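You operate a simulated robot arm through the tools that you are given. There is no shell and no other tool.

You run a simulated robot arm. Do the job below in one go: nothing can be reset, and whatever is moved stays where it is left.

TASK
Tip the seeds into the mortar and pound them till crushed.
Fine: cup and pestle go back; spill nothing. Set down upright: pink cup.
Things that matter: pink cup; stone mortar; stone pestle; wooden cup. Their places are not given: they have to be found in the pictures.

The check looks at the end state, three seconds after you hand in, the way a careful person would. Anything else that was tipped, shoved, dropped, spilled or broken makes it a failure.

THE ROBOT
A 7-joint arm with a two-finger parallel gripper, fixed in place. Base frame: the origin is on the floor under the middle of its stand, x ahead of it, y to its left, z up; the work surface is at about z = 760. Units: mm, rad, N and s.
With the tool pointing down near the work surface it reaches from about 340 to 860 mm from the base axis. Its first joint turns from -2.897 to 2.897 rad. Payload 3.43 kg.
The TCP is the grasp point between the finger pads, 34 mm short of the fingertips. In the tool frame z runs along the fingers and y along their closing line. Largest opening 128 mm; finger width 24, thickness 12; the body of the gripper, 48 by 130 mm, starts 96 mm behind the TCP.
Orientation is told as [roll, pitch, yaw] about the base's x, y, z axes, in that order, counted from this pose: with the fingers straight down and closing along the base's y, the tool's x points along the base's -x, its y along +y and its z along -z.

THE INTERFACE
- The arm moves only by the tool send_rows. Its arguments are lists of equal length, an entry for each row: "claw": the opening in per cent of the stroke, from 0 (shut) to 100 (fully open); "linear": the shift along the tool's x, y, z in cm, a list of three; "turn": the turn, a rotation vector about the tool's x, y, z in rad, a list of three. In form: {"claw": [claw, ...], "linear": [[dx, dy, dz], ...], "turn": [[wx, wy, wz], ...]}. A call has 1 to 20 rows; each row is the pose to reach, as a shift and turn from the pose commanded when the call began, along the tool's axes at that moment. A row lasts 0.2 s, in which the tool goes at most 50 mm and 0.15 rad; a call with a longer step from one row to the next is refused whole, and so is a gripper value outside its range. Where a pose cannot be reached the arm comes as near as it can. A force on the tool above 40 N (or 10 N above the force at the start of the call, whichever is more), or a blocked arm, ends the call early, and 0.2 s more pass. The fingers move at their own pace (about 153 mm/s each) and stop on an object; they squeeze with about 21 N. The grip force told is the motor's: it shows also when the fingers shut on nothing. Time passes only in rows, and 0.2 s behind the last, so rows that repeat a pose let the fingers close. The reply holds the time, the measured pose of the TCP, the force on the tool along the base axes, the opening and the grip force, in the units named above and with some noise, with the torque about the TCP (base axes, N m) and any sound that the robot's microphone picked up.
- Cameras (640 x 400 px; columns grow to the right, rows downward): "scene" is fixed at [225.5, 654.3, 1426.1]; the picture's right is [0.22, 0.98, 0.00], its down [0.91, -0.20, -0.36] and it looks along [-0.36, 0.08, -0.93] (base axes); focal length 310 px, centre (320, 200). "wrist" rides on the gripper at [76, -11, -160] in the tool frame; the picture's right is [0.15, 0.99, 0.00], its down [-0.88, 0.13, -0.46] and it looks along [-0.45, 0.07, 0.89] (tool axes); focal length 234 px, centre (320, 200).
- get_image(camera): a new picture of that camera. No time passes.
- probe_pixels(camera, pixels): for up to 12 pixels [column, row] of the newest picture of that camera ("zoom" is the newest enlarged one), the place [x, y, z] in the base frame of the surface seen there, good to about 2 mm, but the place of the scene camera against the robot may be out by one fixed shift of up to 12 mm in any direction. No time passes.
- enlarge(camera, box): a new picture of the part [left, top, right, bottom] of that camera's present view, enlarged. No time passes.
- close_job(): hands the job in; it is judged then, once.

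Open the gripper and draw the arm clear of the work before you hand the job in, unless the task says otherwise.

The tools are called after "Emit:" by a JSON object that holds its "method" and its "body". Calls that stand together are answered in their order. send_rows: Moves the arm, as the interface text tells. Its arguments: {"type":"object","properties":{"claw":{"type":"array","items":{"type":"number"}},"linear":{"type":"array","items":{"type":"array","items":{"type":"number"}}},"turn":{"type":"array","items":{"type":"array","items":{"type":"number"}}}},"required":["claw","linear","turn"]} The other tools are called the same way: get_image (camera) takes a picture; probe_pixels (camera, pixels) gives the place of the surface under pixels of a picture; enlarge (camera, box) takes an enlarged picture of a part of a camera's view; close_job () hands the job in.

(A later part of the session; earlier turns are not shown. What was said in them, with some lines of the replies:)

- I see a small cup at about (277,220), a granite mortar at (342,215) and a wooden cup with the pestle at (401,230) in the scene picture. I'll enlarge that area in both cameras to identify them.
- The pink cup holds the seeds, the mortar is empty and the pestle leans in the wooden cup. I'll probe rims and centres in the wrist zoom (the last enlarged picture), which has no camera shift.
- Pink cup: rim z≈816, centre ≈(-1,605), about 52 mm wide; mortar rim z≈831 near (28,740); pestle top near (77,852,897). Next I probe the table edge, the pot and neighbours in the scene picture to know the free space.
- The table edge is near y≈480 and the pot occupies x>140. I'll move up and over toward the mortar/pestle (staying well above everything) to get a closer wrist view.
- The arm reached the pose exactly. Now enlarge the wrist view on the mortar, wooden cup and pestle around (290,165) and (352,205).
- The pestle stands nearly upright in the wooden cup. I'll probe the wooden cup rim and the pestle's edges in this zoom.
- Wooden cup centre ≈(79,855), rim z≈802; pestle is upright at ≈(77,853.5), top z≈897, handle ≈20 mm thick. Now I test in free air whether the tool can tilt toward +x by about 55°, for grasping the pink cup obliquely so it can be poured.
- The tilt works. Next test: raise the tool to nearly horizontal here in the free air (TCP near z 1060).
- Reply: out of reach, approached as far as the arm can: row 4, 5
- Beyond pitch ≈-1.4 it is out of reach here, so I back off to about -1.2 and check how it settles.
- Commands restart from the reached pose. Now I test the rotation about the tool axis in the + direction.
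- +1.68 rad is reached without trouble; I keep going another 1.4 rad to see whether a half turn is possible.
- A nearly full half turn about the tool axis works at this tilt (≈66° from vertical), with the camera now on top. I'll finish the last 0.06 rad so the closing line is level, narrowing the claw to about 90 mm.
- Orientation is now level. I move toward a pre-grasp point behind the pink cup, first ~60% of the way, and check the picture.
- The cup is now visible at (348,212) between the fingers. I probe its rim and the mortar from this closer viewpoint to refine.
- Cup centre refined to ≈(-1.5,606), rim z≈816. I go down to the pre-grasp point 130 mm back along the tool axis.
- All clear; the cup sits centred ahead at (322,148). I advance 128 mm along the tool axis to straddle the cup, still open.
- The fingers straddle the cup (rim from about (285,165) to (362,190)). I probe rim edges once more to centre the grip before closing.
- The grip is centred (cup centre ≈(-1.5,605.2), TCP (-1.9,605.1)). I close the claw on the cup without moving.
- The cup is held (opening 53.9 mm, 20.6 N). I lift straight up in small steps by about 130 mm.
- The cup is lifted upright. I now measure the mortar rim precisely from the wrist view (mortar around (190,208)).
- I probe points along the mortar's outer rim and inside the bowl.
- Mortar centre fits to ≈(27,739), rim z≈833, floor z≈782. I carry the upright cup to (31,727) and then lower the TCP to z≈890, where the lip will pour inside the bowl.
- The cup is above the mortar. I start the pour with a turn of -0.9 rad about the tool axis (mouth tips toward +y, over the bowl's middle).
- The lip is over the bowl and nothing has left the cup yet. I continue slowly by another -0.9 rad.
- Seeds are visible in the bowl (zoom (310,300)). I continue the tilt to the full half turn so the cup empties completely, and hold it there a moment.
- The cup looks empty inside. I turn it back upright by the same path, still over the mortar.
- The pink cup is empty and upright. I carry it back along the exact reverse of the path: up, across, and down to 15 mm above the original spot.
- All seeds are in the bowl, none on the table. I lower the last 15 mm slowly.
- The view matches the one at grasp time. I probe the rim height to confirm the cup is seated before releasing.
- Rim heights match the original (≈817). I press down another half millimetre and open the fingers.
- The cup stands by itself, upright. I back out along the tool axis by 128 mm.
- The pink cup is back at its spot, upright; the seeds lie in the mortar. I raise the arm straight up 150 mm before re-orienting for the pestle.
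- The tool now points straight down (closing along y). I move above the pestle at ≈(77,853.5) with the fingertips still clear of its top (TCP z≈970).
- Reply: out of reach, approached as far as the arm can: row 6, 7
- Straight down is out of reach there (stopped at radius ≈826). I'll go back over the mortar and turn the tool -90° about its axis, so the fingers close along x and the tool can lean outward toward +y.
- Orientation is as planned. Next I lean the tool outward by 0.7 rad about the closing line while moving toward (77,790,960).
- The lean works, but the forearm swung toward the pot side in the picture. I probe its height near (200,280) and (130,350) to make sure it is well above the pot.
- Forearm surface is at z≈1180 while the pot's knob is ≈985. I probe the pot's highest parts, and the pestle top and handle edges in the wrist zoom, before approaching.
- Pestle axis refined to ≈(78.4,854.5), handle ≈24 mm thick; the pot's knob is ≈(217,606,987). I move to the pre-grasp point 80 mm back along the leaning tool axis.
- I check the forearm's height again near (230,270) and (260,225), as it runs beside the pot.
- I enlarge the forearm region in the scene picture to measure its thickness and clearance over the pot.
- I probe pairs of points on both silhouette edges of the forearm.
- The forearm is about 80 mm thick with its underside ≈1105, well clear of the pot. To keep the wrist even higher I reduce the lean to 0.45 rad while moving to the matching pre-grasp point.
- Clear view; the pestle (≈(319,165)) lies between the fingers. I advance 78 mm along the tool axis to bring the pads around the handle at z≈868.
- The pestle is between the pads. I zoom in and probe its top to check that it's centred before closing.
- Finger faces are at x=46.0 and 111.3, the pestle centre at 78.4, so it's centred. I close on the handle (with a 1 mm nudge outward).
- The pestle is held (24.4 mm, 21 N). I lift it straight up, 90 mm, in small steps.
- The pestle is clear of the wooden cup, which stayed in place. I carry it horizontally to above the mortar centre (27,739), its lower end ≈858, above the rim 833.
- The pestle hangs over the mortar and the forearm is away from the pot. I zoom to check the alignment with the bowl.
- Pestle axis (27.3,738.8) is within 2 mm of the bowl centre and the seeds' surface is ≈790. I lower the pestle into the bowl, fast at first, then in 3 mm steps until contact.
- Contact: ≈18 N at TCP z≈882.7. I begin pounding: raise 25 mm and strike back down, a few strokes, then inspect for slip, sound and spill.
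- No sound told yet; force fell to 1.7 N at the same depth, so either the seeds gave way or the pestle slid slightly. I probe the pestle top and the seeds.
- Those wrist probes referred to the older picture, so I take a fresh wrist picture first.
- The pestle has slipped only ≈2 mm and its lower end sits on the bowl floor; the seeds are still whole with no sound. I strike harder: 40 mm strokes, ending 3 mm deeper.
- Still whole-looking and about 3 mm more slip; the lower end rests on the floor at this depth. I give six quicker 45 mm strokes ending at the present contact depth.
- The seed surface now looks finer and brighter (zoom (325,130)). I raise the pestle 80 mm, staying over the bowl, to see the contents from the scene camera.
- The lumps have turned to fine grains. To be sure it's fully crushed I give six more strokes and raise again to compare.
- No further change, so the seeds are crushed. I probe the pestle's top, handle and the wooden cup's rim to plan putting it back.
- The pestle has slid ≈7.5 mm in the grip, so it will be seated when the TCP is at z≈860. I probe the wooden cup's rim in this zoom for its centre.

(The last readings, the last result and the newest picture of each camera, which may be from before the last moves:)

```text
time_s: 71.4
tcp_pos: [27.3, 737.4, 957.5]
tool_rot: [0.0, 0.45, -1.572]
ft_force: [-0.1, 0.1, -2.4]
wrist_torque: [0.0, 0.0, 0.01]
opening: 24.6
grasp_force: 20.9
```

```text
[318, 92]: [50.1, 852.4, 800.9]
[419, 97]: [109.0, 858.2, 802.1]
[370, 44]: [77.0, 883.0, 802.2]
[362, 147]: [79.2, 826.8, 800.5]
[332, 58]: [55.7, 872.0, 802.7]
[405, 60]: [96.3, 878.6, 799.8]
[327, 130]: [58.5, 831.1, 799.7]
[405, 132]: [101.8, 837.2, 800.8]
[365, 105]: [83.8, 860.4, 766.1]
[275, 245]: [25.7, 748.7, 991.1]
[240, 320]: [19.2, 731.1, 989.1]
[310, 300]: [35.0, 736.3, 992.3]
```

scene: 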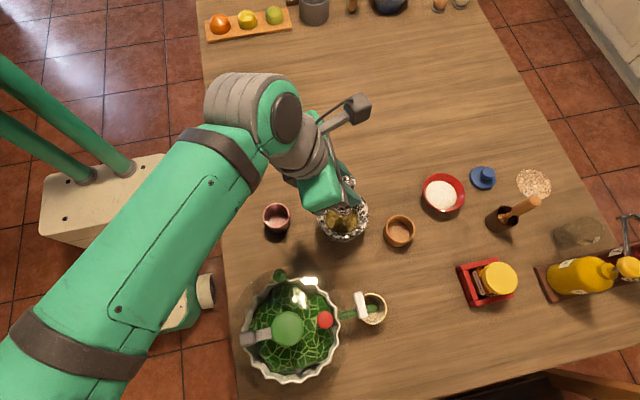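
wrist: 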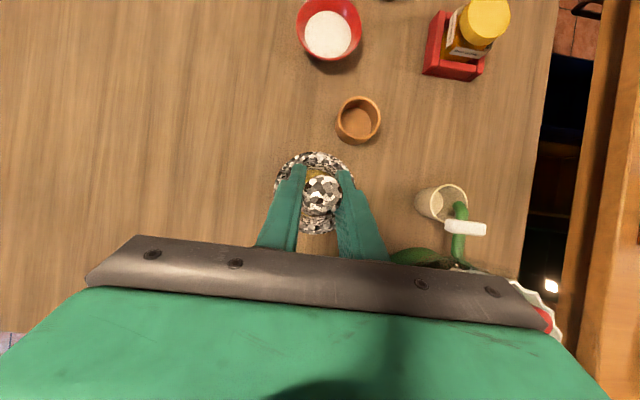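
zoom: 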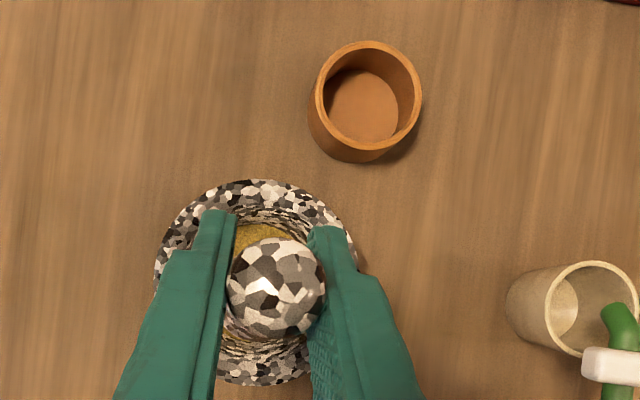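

Wooden cup centre is (79.4,855), unmoved. I carry the pestle back horizontally over it by the reverse move.

Emit:
{"method": "send_rows", "body": {"claw": [8, 8, 8, 8, 8, 8, 8], "linear": [[1.3, 0.64, 0.63], [3.2, 1.57, 1.55], [5.2, 2.55, 2.52], [7.2, 3.53, 3.49], [9.2, 4.51, 4.46], [10.53, 5.2, 5.1], [10.53, 5.2, 5.1]], "turn": [[0, 0, 0], [0, 0, 0], [0, 0, 0], [0, 0, 0], [0, 0, 0], [0, 0, 0], [0, 0, 0]]}}

Emit:
{"method": "get_image", "body": {"camera": "wrist"}}

Emit:
{"method": "enlarge", "body": {"camera": "wrist", "box": [250, 140, 390, 240]}}

Emit:
{"method": "get_image", "body": {"camera": "scene"}}

Emit:
{"method": "probe_pixels", "body": {"camera": "wrist", "pixels": [[322, 195], [304, 195], [338, 196], [321, 180], [321, 211]]}}

```text
time_s: 73.0
tcp_pos: [80.5, 855.5, 958.1]
tool_rot: [0.0, 0.449, -1.57]
ft_force: [0.1, -0.2, -3.4]
wrist_torque: [0.04, 0.01, -0.03]
opening: 24.6
grasp_force: 20.8
```

```text
taken
```

wrist: 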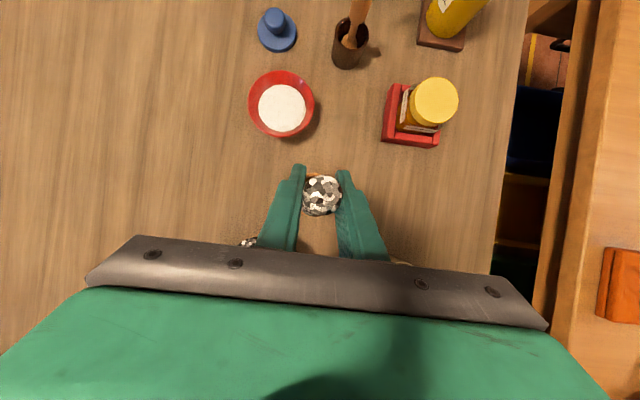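

```text
4.00 times, centred on (320, 190) of wrist
```

zoom: 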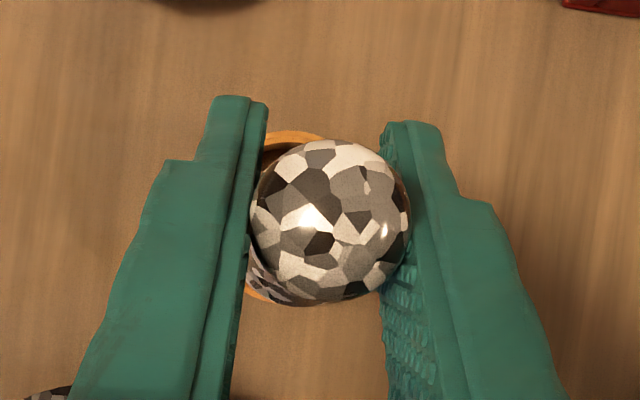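

```text
taken
```

scene: 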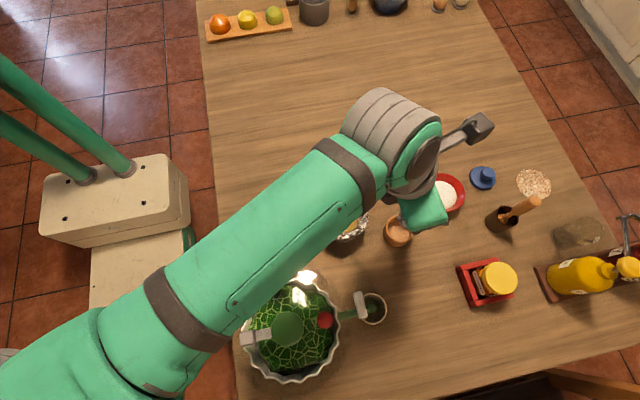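

```text
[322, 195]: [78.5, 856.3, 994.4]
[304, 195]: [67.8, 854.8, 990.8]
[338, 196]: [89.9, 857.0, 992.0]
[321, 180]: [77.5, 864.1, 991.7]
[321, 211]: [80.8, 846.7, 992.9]
```

The pestle's top centre (78.9,855.4) is aligned with the cup centre (79.4,855). I check its lower end in the scene view.

Emit:
{"method": "enlarge", "body": {"camera": "scene", "box": [350, 180, 460, 260]}}

```text
5.00 times, centred on (405, 220) of scene
```

zoom: 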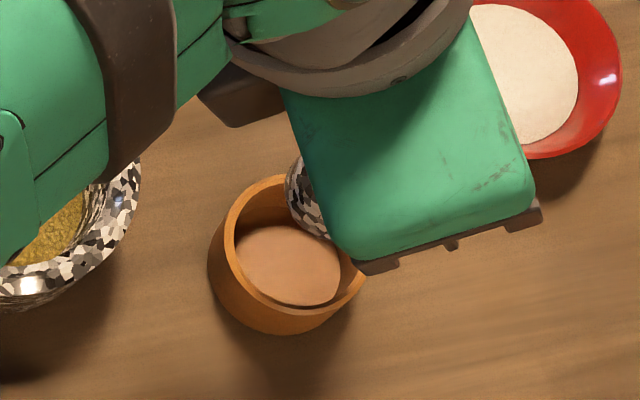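

I probe the visible lower part of the pestle (zoom around (298,195)) to verify that it hangs vertically.

Emit:
{"method": "probe_pixels", "body": {"camera": "zoom", "pixels": [[290, 195], [300, 180], [303, 210], [315, 230], [296, 200], [240, 245], [350, 290], [290, 180]]}}

```text
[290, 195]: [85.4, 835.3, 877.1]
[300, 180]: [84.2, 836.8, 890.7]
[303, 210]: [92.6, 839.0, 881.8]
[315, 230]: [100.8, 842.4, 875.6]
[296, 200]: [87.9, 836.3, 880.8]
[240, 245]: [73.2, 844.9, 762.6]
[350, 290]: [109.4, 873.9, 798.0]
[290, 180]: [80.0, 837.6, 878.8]
```

Lean looks at most a few degrees, within the cup's clearance. I lower 55 mm so the lower end is just above the rim, then look again.

Emit:
{"method": "send_rows", "body": {"claw": [8, 8, 8, 8], "linear": [[-0.6, 0, 1.24], [-1.3, 0, 2.69], [-2.0, 0, 4.14], [-2.39, 0, 4.95]], "turn": [[0, 0, 0], [0, 0, 0], [0, 0, 0], [0, 0, 0]]}}

Emit:
{"method": "enlarge", "body": {"camera": "scene", "box": [350, 180, 460, 260]}}

Emit:
{"method": "enlarge", "body": {"camera": "wrist", "box": [250, 140, 390, 240]}}

```text
time_s: 74.0
tcp_pos: [80.2, 855.9, 902.4]
tool_rot: [0.0, 0.449, -1.57]
ft_force: [-0.1, -0.1, -1.9]
wrist_torque: [-0.01, -0.01, -0.01]
opening: 24.7
grasp_force: 21.0
```

```text
5.00 times, centred on (405, 220) of scene
```

zoom: 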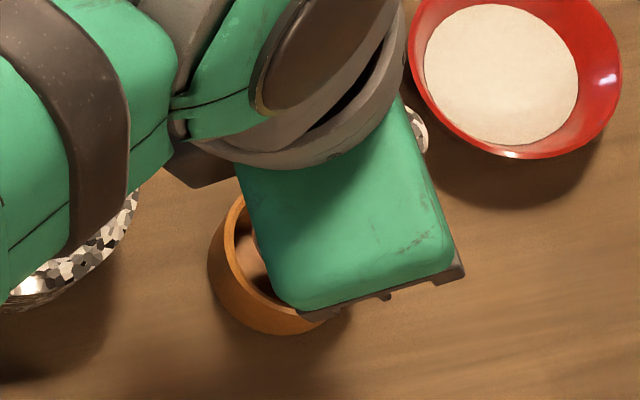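

```text
4.00 times, centred on (320, 190) of wrist
```

zoom: 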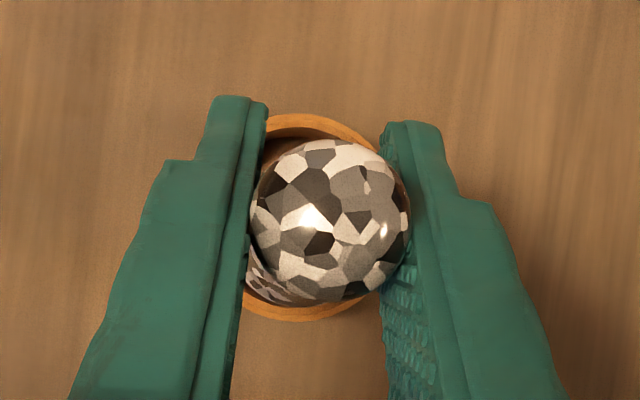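

In the wrist zoom part of the lower bulb shows at (270,275), so the pestle leans slightly (bottom toward -y). I probe it to estimate the lean.

Emit:
{"method": "probe_pixels", "body": {"camera": "zoom", "pixels": [[258, 262], [266, 278], [280, 290], [300, 300], [254, 245], [262, 290], [330, 210], [258, 200], [402, 210], [330, 147], [325, 290], [310, 122]]}}

```text
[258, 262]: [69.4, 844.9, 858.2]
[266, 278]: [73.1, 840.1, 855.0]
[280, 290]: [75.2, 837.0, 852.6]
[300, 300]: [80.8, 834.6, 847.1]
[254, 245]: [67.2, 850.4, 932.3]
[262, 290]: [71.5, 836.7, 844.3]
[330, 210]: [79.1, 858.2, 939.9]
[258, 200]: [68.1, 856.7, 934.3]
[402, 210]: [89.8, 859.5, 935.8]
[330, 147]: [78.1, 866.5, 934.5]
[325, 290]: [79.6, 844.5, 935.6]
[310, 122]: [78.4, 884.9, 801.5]
```

Bulb centre is ≈(79.6,851) versus top (79,855.5): a lean of ≈0.05 rad in y only. I correct it by turning 0.05 rad about the closing line and shifting 1.3 mm outward, then re-probe.

Emit:
{"method": "send_rows", "body": {"claw": [8, 8, 8], "linear": [[0.06, 0, 0.03], [0.12, 0, 0.06], [0.12, 0, 0.06]], "turn": [[0, 0.025, 0], [0, 0.05, 0], [0, 0.05, 0]]}}

Emit:
{"method": "enlarge", "body": {"camera": "wrist", "box": [250, 140, 390, 240]}}

Emit:
{"method": "probe_pixels", "body": {"camera": "zoom", "pixels": [[258, 262], [266, 278], [280, 290], [300, 302], [262, 290], [330, 210], [258, 200], [402, 210], [330, 147], [325, 290], [310, 115], [300, 315]]}}

```text
time_s: 74.8
tcp_pos: [78.9, 858.3, 901.7]
tool_rot: [0.0, 0.498, -1.57]
ft_force: [-1.0, -0.5, -2.3]
wrist_torque: [-0.04, 0.0, -0.03]
opening: 24.7
grasp_force: 20.8
```

```text
4.00 times, centred on (320, 190) of wrist
```

zoom: 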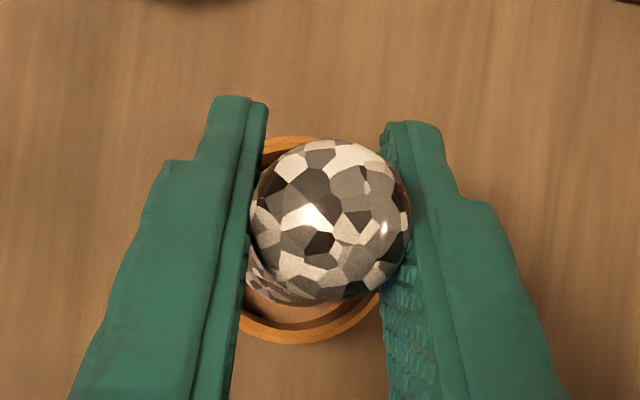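

```text
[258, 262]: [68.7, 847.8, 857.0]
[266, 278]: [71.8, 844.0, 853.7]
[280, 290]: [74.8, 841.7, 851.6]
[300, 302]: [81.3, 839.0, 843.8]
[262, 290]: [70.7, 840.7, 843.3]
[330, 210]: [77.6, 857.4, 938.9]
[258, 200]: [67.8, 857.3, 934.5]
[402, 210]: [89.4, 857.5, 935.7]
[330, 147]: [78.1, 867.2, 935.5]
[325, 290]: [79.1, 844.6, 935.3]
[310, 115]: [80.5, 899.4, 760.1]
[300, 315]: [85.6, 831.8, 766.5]
```

Now it's vertical (bulb y≈855.4, top y≈855.9) and centred. I lower it 40 mm into the cup, slowing near the floor.

Emit:
{"method": "send_rows", "body": {"claw": [8, 8, 8, 8, 8, 8, 8], "linear": [[-0.48, 0, 0.88], [-0.96, 0, 1.76], [-1.43, 0, 2.64], [-1.67, 0, 3.08], [-1.77, 0, 3.25], [-1.86, 0, 3.43], [-1.91, 0, 3.52]], "turn": [[0, 0, 0], [0, 0, 0], [0, 0, 0], [0, 0, 0], [0, 0, 0], [0, 0, 0], [0, 0, 0]]}}

Emit:
{"method": "get_image", "body": {"camera": "wrist"}}

Emit:
{"method": "enlarge", "body": {"camera": "wrist", "box": [250, 140, 390, 240]}}

Emit:
{"method": "probe_pixels", "body": {"camera": "zoom", "pixels": [[330, 210], [258, 200], [402, 210], [330, 147], [325, 290], [280, 290], [262, 290]]}}

```text
time_s: 76.4
tcp_pos: [78.3, 856.8, 860.6]
tool_rot: [0.0, 0.501, -1.571]
ft_force: [0.2, 1.1, -2.8]
wrist_torque: [0.02, 0.04, -0.03]
opening: 24.6
grasp_force: 20.9
```

```text
taken
```

wrist: 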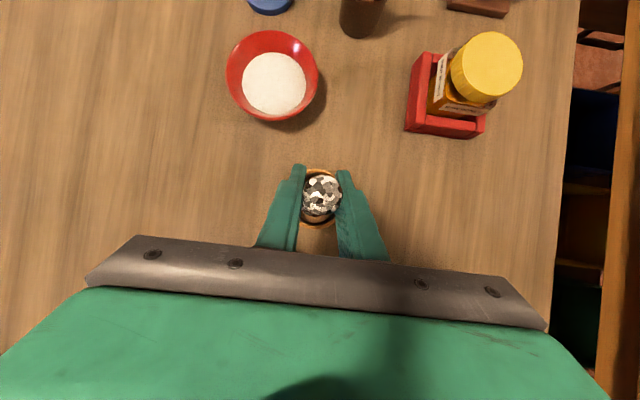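

```text
4.00 times, centred on (320, 190) of wrist
```

zoom: 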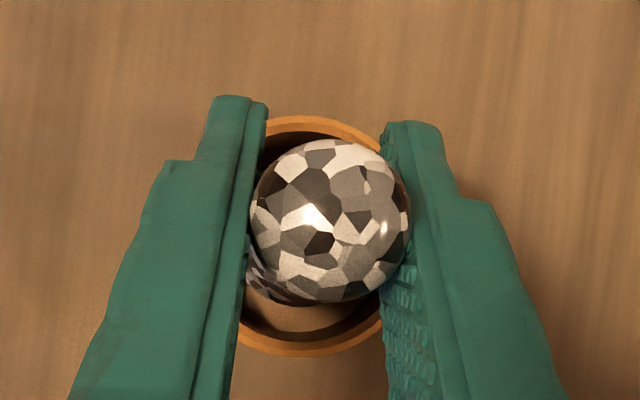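

```text
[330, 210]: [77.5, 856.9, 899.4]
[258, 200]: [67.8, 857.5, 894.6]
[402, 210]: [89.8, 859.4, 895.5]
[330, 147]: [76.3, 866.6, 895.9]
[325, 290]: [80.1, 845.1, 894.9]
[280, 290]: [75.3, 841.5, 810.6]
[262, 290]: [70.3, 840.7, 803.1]
```

Top is at ≈899, about 2 mm above seated (897). I lower in 0.7 mm steps up to 3 mm and watch the force.

Emit:
{"method": "send_rows", "body": {"claw": [8, 8, 8, 8], "linear": [[-0.033, 0, 0.062], [-0.067, 0, 0.123], [-0.1, 0, 0.185], [-0.105, 0, 0.193]], "turn": [[0, 0, 0], [0, 0, 0], [0, 0, 0], [0, 0, 0]]}}

```text
time_s: 77.4
tcp_pos: [80.6, 857.7, 859.6]
tool_rot: [0.0, 0.501, -1.571]
ft_force: [0.3, -0.1, -0.1]
wrist_torque: [-0.03, 0.01, 0.0]
opening: 24.6
grasp_force: 21.5
```

The force changed from about -2.5 to 0 N, so the cup floor now carries the pestle. One more 0.8 mm to seat it firmly.

Emit:
{"method": "send_rows", "body": {"claw": [8, 8], "linear": [[-0.019, 0, 0.035], [-0.038, 0, 0.07]], "turn": [[0, 0, 0], [0, 0, 0]]}}

Emit:
{"method": "enlarge", "body": {"camera": "wrist", "box": [250, 140, 390, 240]}}

Emit:
{"method": "probe_pixels", "body": {"camera": "zoom", "pixels": [[330, 210], [258, 200], [402, 210], [330, 147], [325, 290], [280, 290], [300, 302]]}}

```text
time_s: 78.0
tcp_pos: [80.0, 856.7, 860.3]
tool_rot: [0.001, 0.501, -1.57]
ft_force: [-0.3, -3.0, 6.9]
wrist_torque: [-0.43, 0.05, 0.01]
opening: 24.8
grasp_force: 20.4
```

```text
4.00 times, centred on (320, 190) of wrist
```

zoom: 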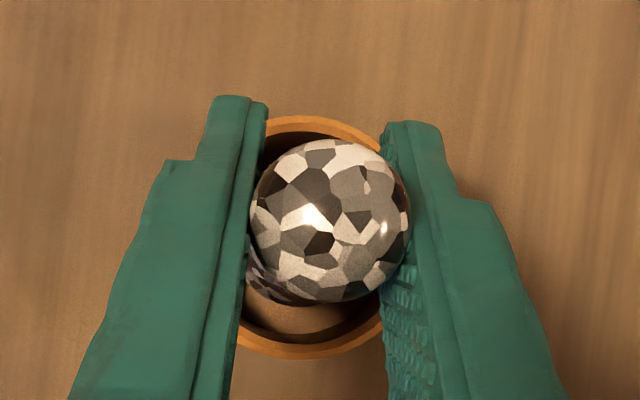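

```text
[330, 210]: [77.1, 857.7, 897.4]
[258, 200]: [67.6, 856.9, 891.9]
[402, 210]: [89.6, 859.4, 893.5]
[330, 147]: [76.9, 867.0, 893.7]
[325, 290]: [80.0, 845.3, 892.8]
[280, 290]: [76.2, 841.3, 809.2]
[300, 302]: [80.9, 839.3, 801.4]
```

It is seated (top 897.4) but slightly pressed, with some torque. I ease back up 0.6 mm to relax the load before opening.

Emit:
{"method": "send_rows", "body": {"claw": [8, 8, 8], "linear": [[0.014, 0, -0.026], [0.028, 0, -0.052], [0.028, 0, -0.052]], "turn": [[0, 0, 0], [0, 0, 0], [0, 0, 0]]}}

```text
time_s: 78.8
tcp_pos: [79.5, 858.1, 860.1]
tool_rot: [0.001, 0.502, -1.57]
ft_force: [-1.2, 1.7, 4.1]
wrist_torque: [0.1, 0.0, 0.02]
opening: 24.5
grasp_force: 20.9
```

Still ≈4 N upward; I ease up another 0.4 mm.

Emit:
{"method": "send_rows", "body": {"claw": [8, 8], "linear": [[0.01, 0, -0.018], [0.019, 0, -0.035]], "turn": [[0, 0, 0], [0, 0, 0]]}}

```text
time_s: 79.4
tcp_pos: [79.5, 857.4, 859.9]
tool_rot: [0.0, 0.497, -1.573]
ft_force: [0.5, 2.3, 2.1]
wrist_torque: [0.14, -0.01, -0.02]
opening: 24.3
grasp_force: 21.4
```

The load is small now. I open the fingers gently to about 50 mm.

Emit:
{"method": "send_rows", "body": {"claw": [20, 23, 28, 35, 45, 50, 50], "linear": [[0, 0, 0], [0, 0, 0], [0, 0, 0], [0, 0, 0], [0, 0, 0], [0, 0, 0], [0, 0, 0]], "turn": [[0, 0, 0], [0, 0, 0], [0, 0, 0], [0, 0, 0], [0, 0, 0], [0, 0, 0], [0, 0, 0]]}}

Emit:
{"method": "get_image", "body": {"camera": "wrist"}}

Emit:
{"method": "enlarge", "body": {"camera": "wrist", "box": [250, 140, 390, 240]}}

Emit:
{"method": "probe_pixels", "body": {"camera": "zoom", "pixels": [[330, 210], [260, 200], [400, 210], [330, 150], [325, 288], [280, 290], [300, 302]]}}

```text
time_s: 81.0
tcp_pos: [79.8, 857.5, 859.7]
tool_rot: [-0.001, 0.501, -1.571]
ft_force: [-0.1, -0.2, 0.4]
wrist_torque: [0.0, 0.02, 0.01]
opening: 63.9
grasp_force: 0.0
```

```text
taken
```

wrist: 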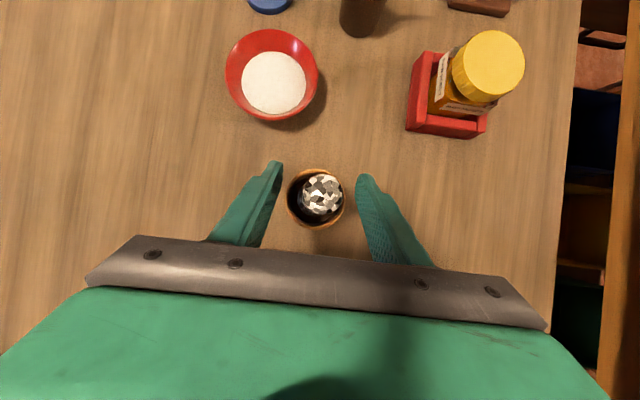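

```text
4.00 times, centred on (320, 190) of wrist
```

zoom: 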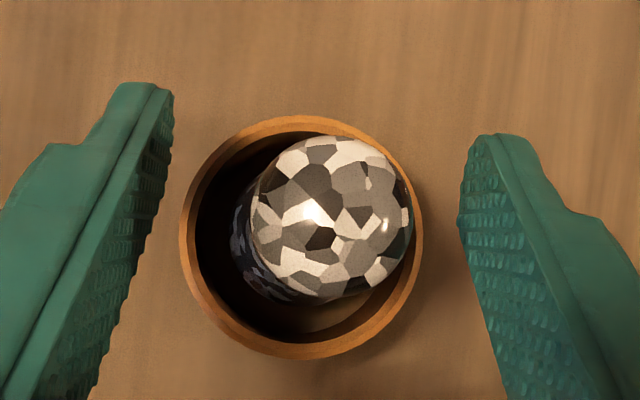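

```text
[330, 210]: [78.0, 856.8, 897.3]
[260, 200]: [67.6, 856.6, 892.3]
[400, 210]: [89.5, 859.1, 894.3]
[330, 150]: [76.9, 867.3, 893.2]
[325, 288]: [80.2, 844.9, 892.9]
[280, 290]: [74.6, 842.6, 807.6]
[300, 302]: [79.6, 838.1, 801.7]
```

The pestle stands upright in its cup (top ≈(78.5,856,897)). I back out along the tool axis by 100 mm.

Emit:
{"method": "send_rows", "body": {"claw": [50, 50, 50, 50, 50, 50], "linear": [[0, 0, -1.2], [0, 0, -2.8], [0, 0, -4.5], [0, 0, -6.5], [0, 0, -8.5], [0, 0, -10.0]], "turn": [[0, 0, 0], [0, 0, 0], [0, 0, 0], [0, 0, 0], [0, 0, 0], [0, 0, 0]]}}

Emit:
{"method": "get_image", "body": {"camera": "wrist"}}

Emit:
{"method": "get_image", "body": {"camera": "scene"}}

```text
time_s: 82.4
tcp_pos: [80.5, 809.3, 948.2]
tool_rot: [0.001, 0.499, -1.571]
ft_force: [-0.5, 0.3, 0.3]
wrist_torque: [0.0, 0.0, 0.0]
opening: 63.9
grasp_force: 0.1
```

```text
taken
```

wrist: 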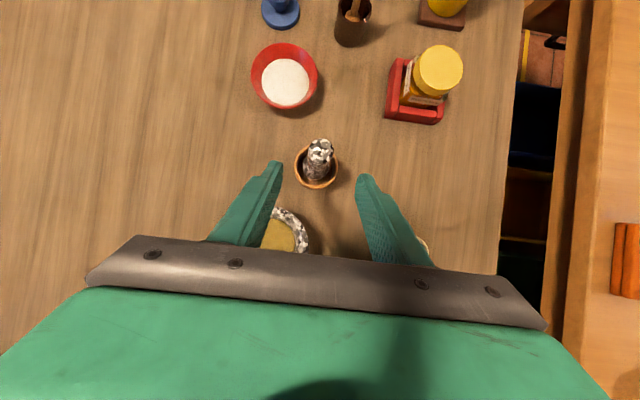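

```text
taken
```

scene: 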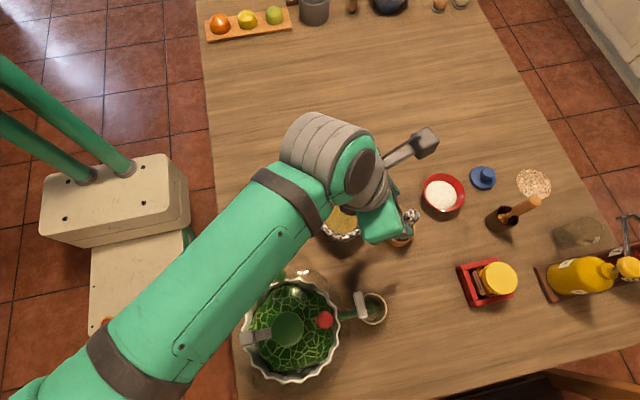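

All stands well. I draw the arm up and back (over the mortar at safe height), moving toward -x away from the work.

Emit:
{"method": "send_rows", "body": {"claw": [50, 50, 50, 50, 50, 50], "linear": [[-0.2, 0, -2.5], [-0.8, -1.2, -5.0], [-1.6, -2.4, -7.3], [-2.4, -3.6, -9.4], [-3.2, -4.8, -11.5], [-3.99, -6.0, -13.57]], "turn": [[0, 0, 0], [0, -0.08, 0], [0, -0.18, 0], [0, -0.28, 0], [0, -0.38, 0], [0, -0.5, 0]]}}

Emit:
{"method": "get_image", "body": {"camera": "scene"}}

```text
time_s: 83.8
tcp_pos: [21.3, 708.2, 1049.5]
tool_rot: [0.002, -0.002, -1.571]
ft_force: [0.5, -0.1, -0.2]
wrist_torque: [-0.01, 0.06, -0.02]
opening: 63.9
grasp_force: 0.1
```

```text
taken
```

scene: 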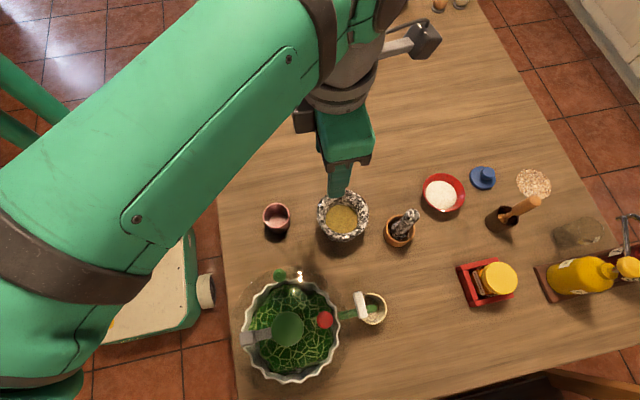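

Everything is in view and untouched. I move on to about (-150,600,1080), clear of the items, and inspect the whole scene.

Emit:
{"method": "send_rows", "body": {"claw": [60, 70, 80, 100, 100, 100, 100], "linear": [[-1.5, -2.4, -0.4], [-3.1, -4.9, -0.9], [-4.7, -7.4, -1.3], [-6.3, -9.9, -1.7], [-7.9, -12.4, -2.2], [-9.4, -14.8, -2.6], [-10.8, -17.1, -3.0]], "turn": [[0, 0, 0], [0, 0, 0], [0, 0, 0], [0, 0, 0], [0, 0, 0], [0, 0, 0], [0, 0, 0]]}}

Emit:
{"method": "get_image", "body": {"camera": "scene"}}

Emit:
{"method": "enlarge", "body": {"camera": "scene", "box": [240, 160, 440, 285]}}

```text
time_s: 85.4
tcp_pos: [-151.0, 601.7, 1077.7]
tool_rot: [0.0, -0.002, -1.57]
ft_force: [-0.6, 0.3, 0.3]
wrist_torque: [-0.02, 0.02, 0.02]
opening: 127.7
grasp_force: 0.0
```

```text
taken
```

scene: 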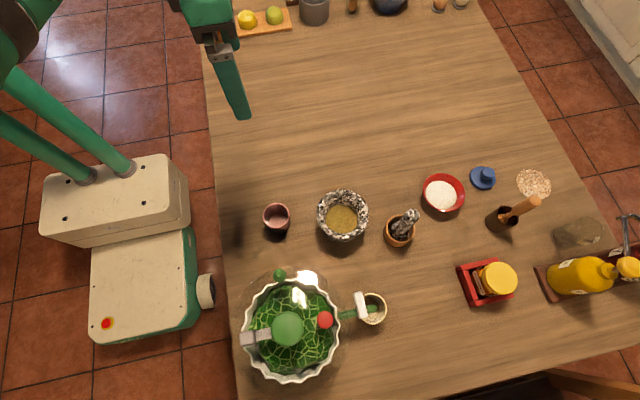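

```text
3.20 times, centred on (340, 222) of scene
```

zoom: 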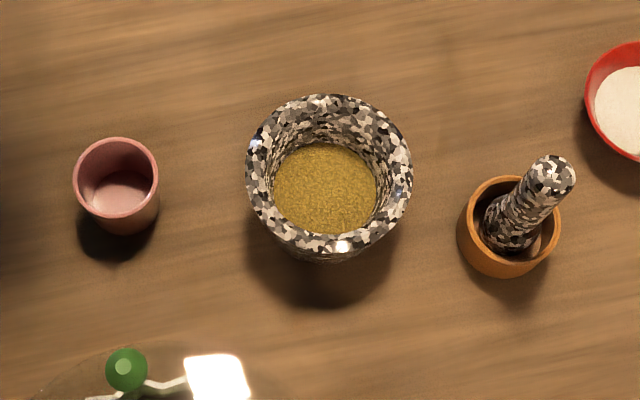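

The cup, mortar and pestle sit where they began and nothing is spilled. One last close look at the bowl's contents before handing in.

Emit:
{"method": "enlarge", "body": {"camera": "scene", "box": [310, 185, 375, 245]}}

Emit:
{"method": "get_image", "body": {"camera": "wrist"}}

```text
6.67 times, centred on (342, 215) of scene
```

zoom: 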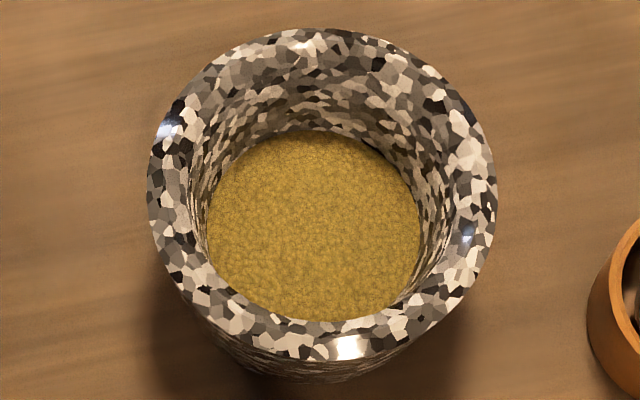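

```text
taken
```

wrist: 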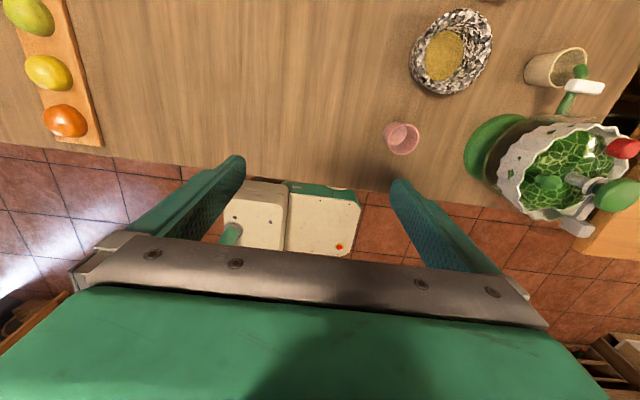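

The bowl holds evenly fine, crushed seeds. The pink cup stands upright and empty at its place, and the pestle is back in the wooden cup. The gripper is open and clear of the work, so I hand in.

Emit:
{"method": "close_job", "body": {}}

```text
The job is handed in.
```

The seeds are in the mortar and crushed. The job is handed in; I haven't seen the verdict.

- **Seeds:** They went from whole lumps to fine grains during the pounding. Six more strokes changed nothing further, so I took that as fully crushed.
- **Pink cup:** It is empty and stands upright on its original spot.
- **Pestle:** It stands upright in the wooden cup, within about 2 mm of where it started. It slid about 7 mm in the grip while pounding, so I corrected a slight lean before setting it down.
- **Everything else:** The last pictures show nothing spilled and nothing else moved. The gripper is open and the arm is clear of the work.
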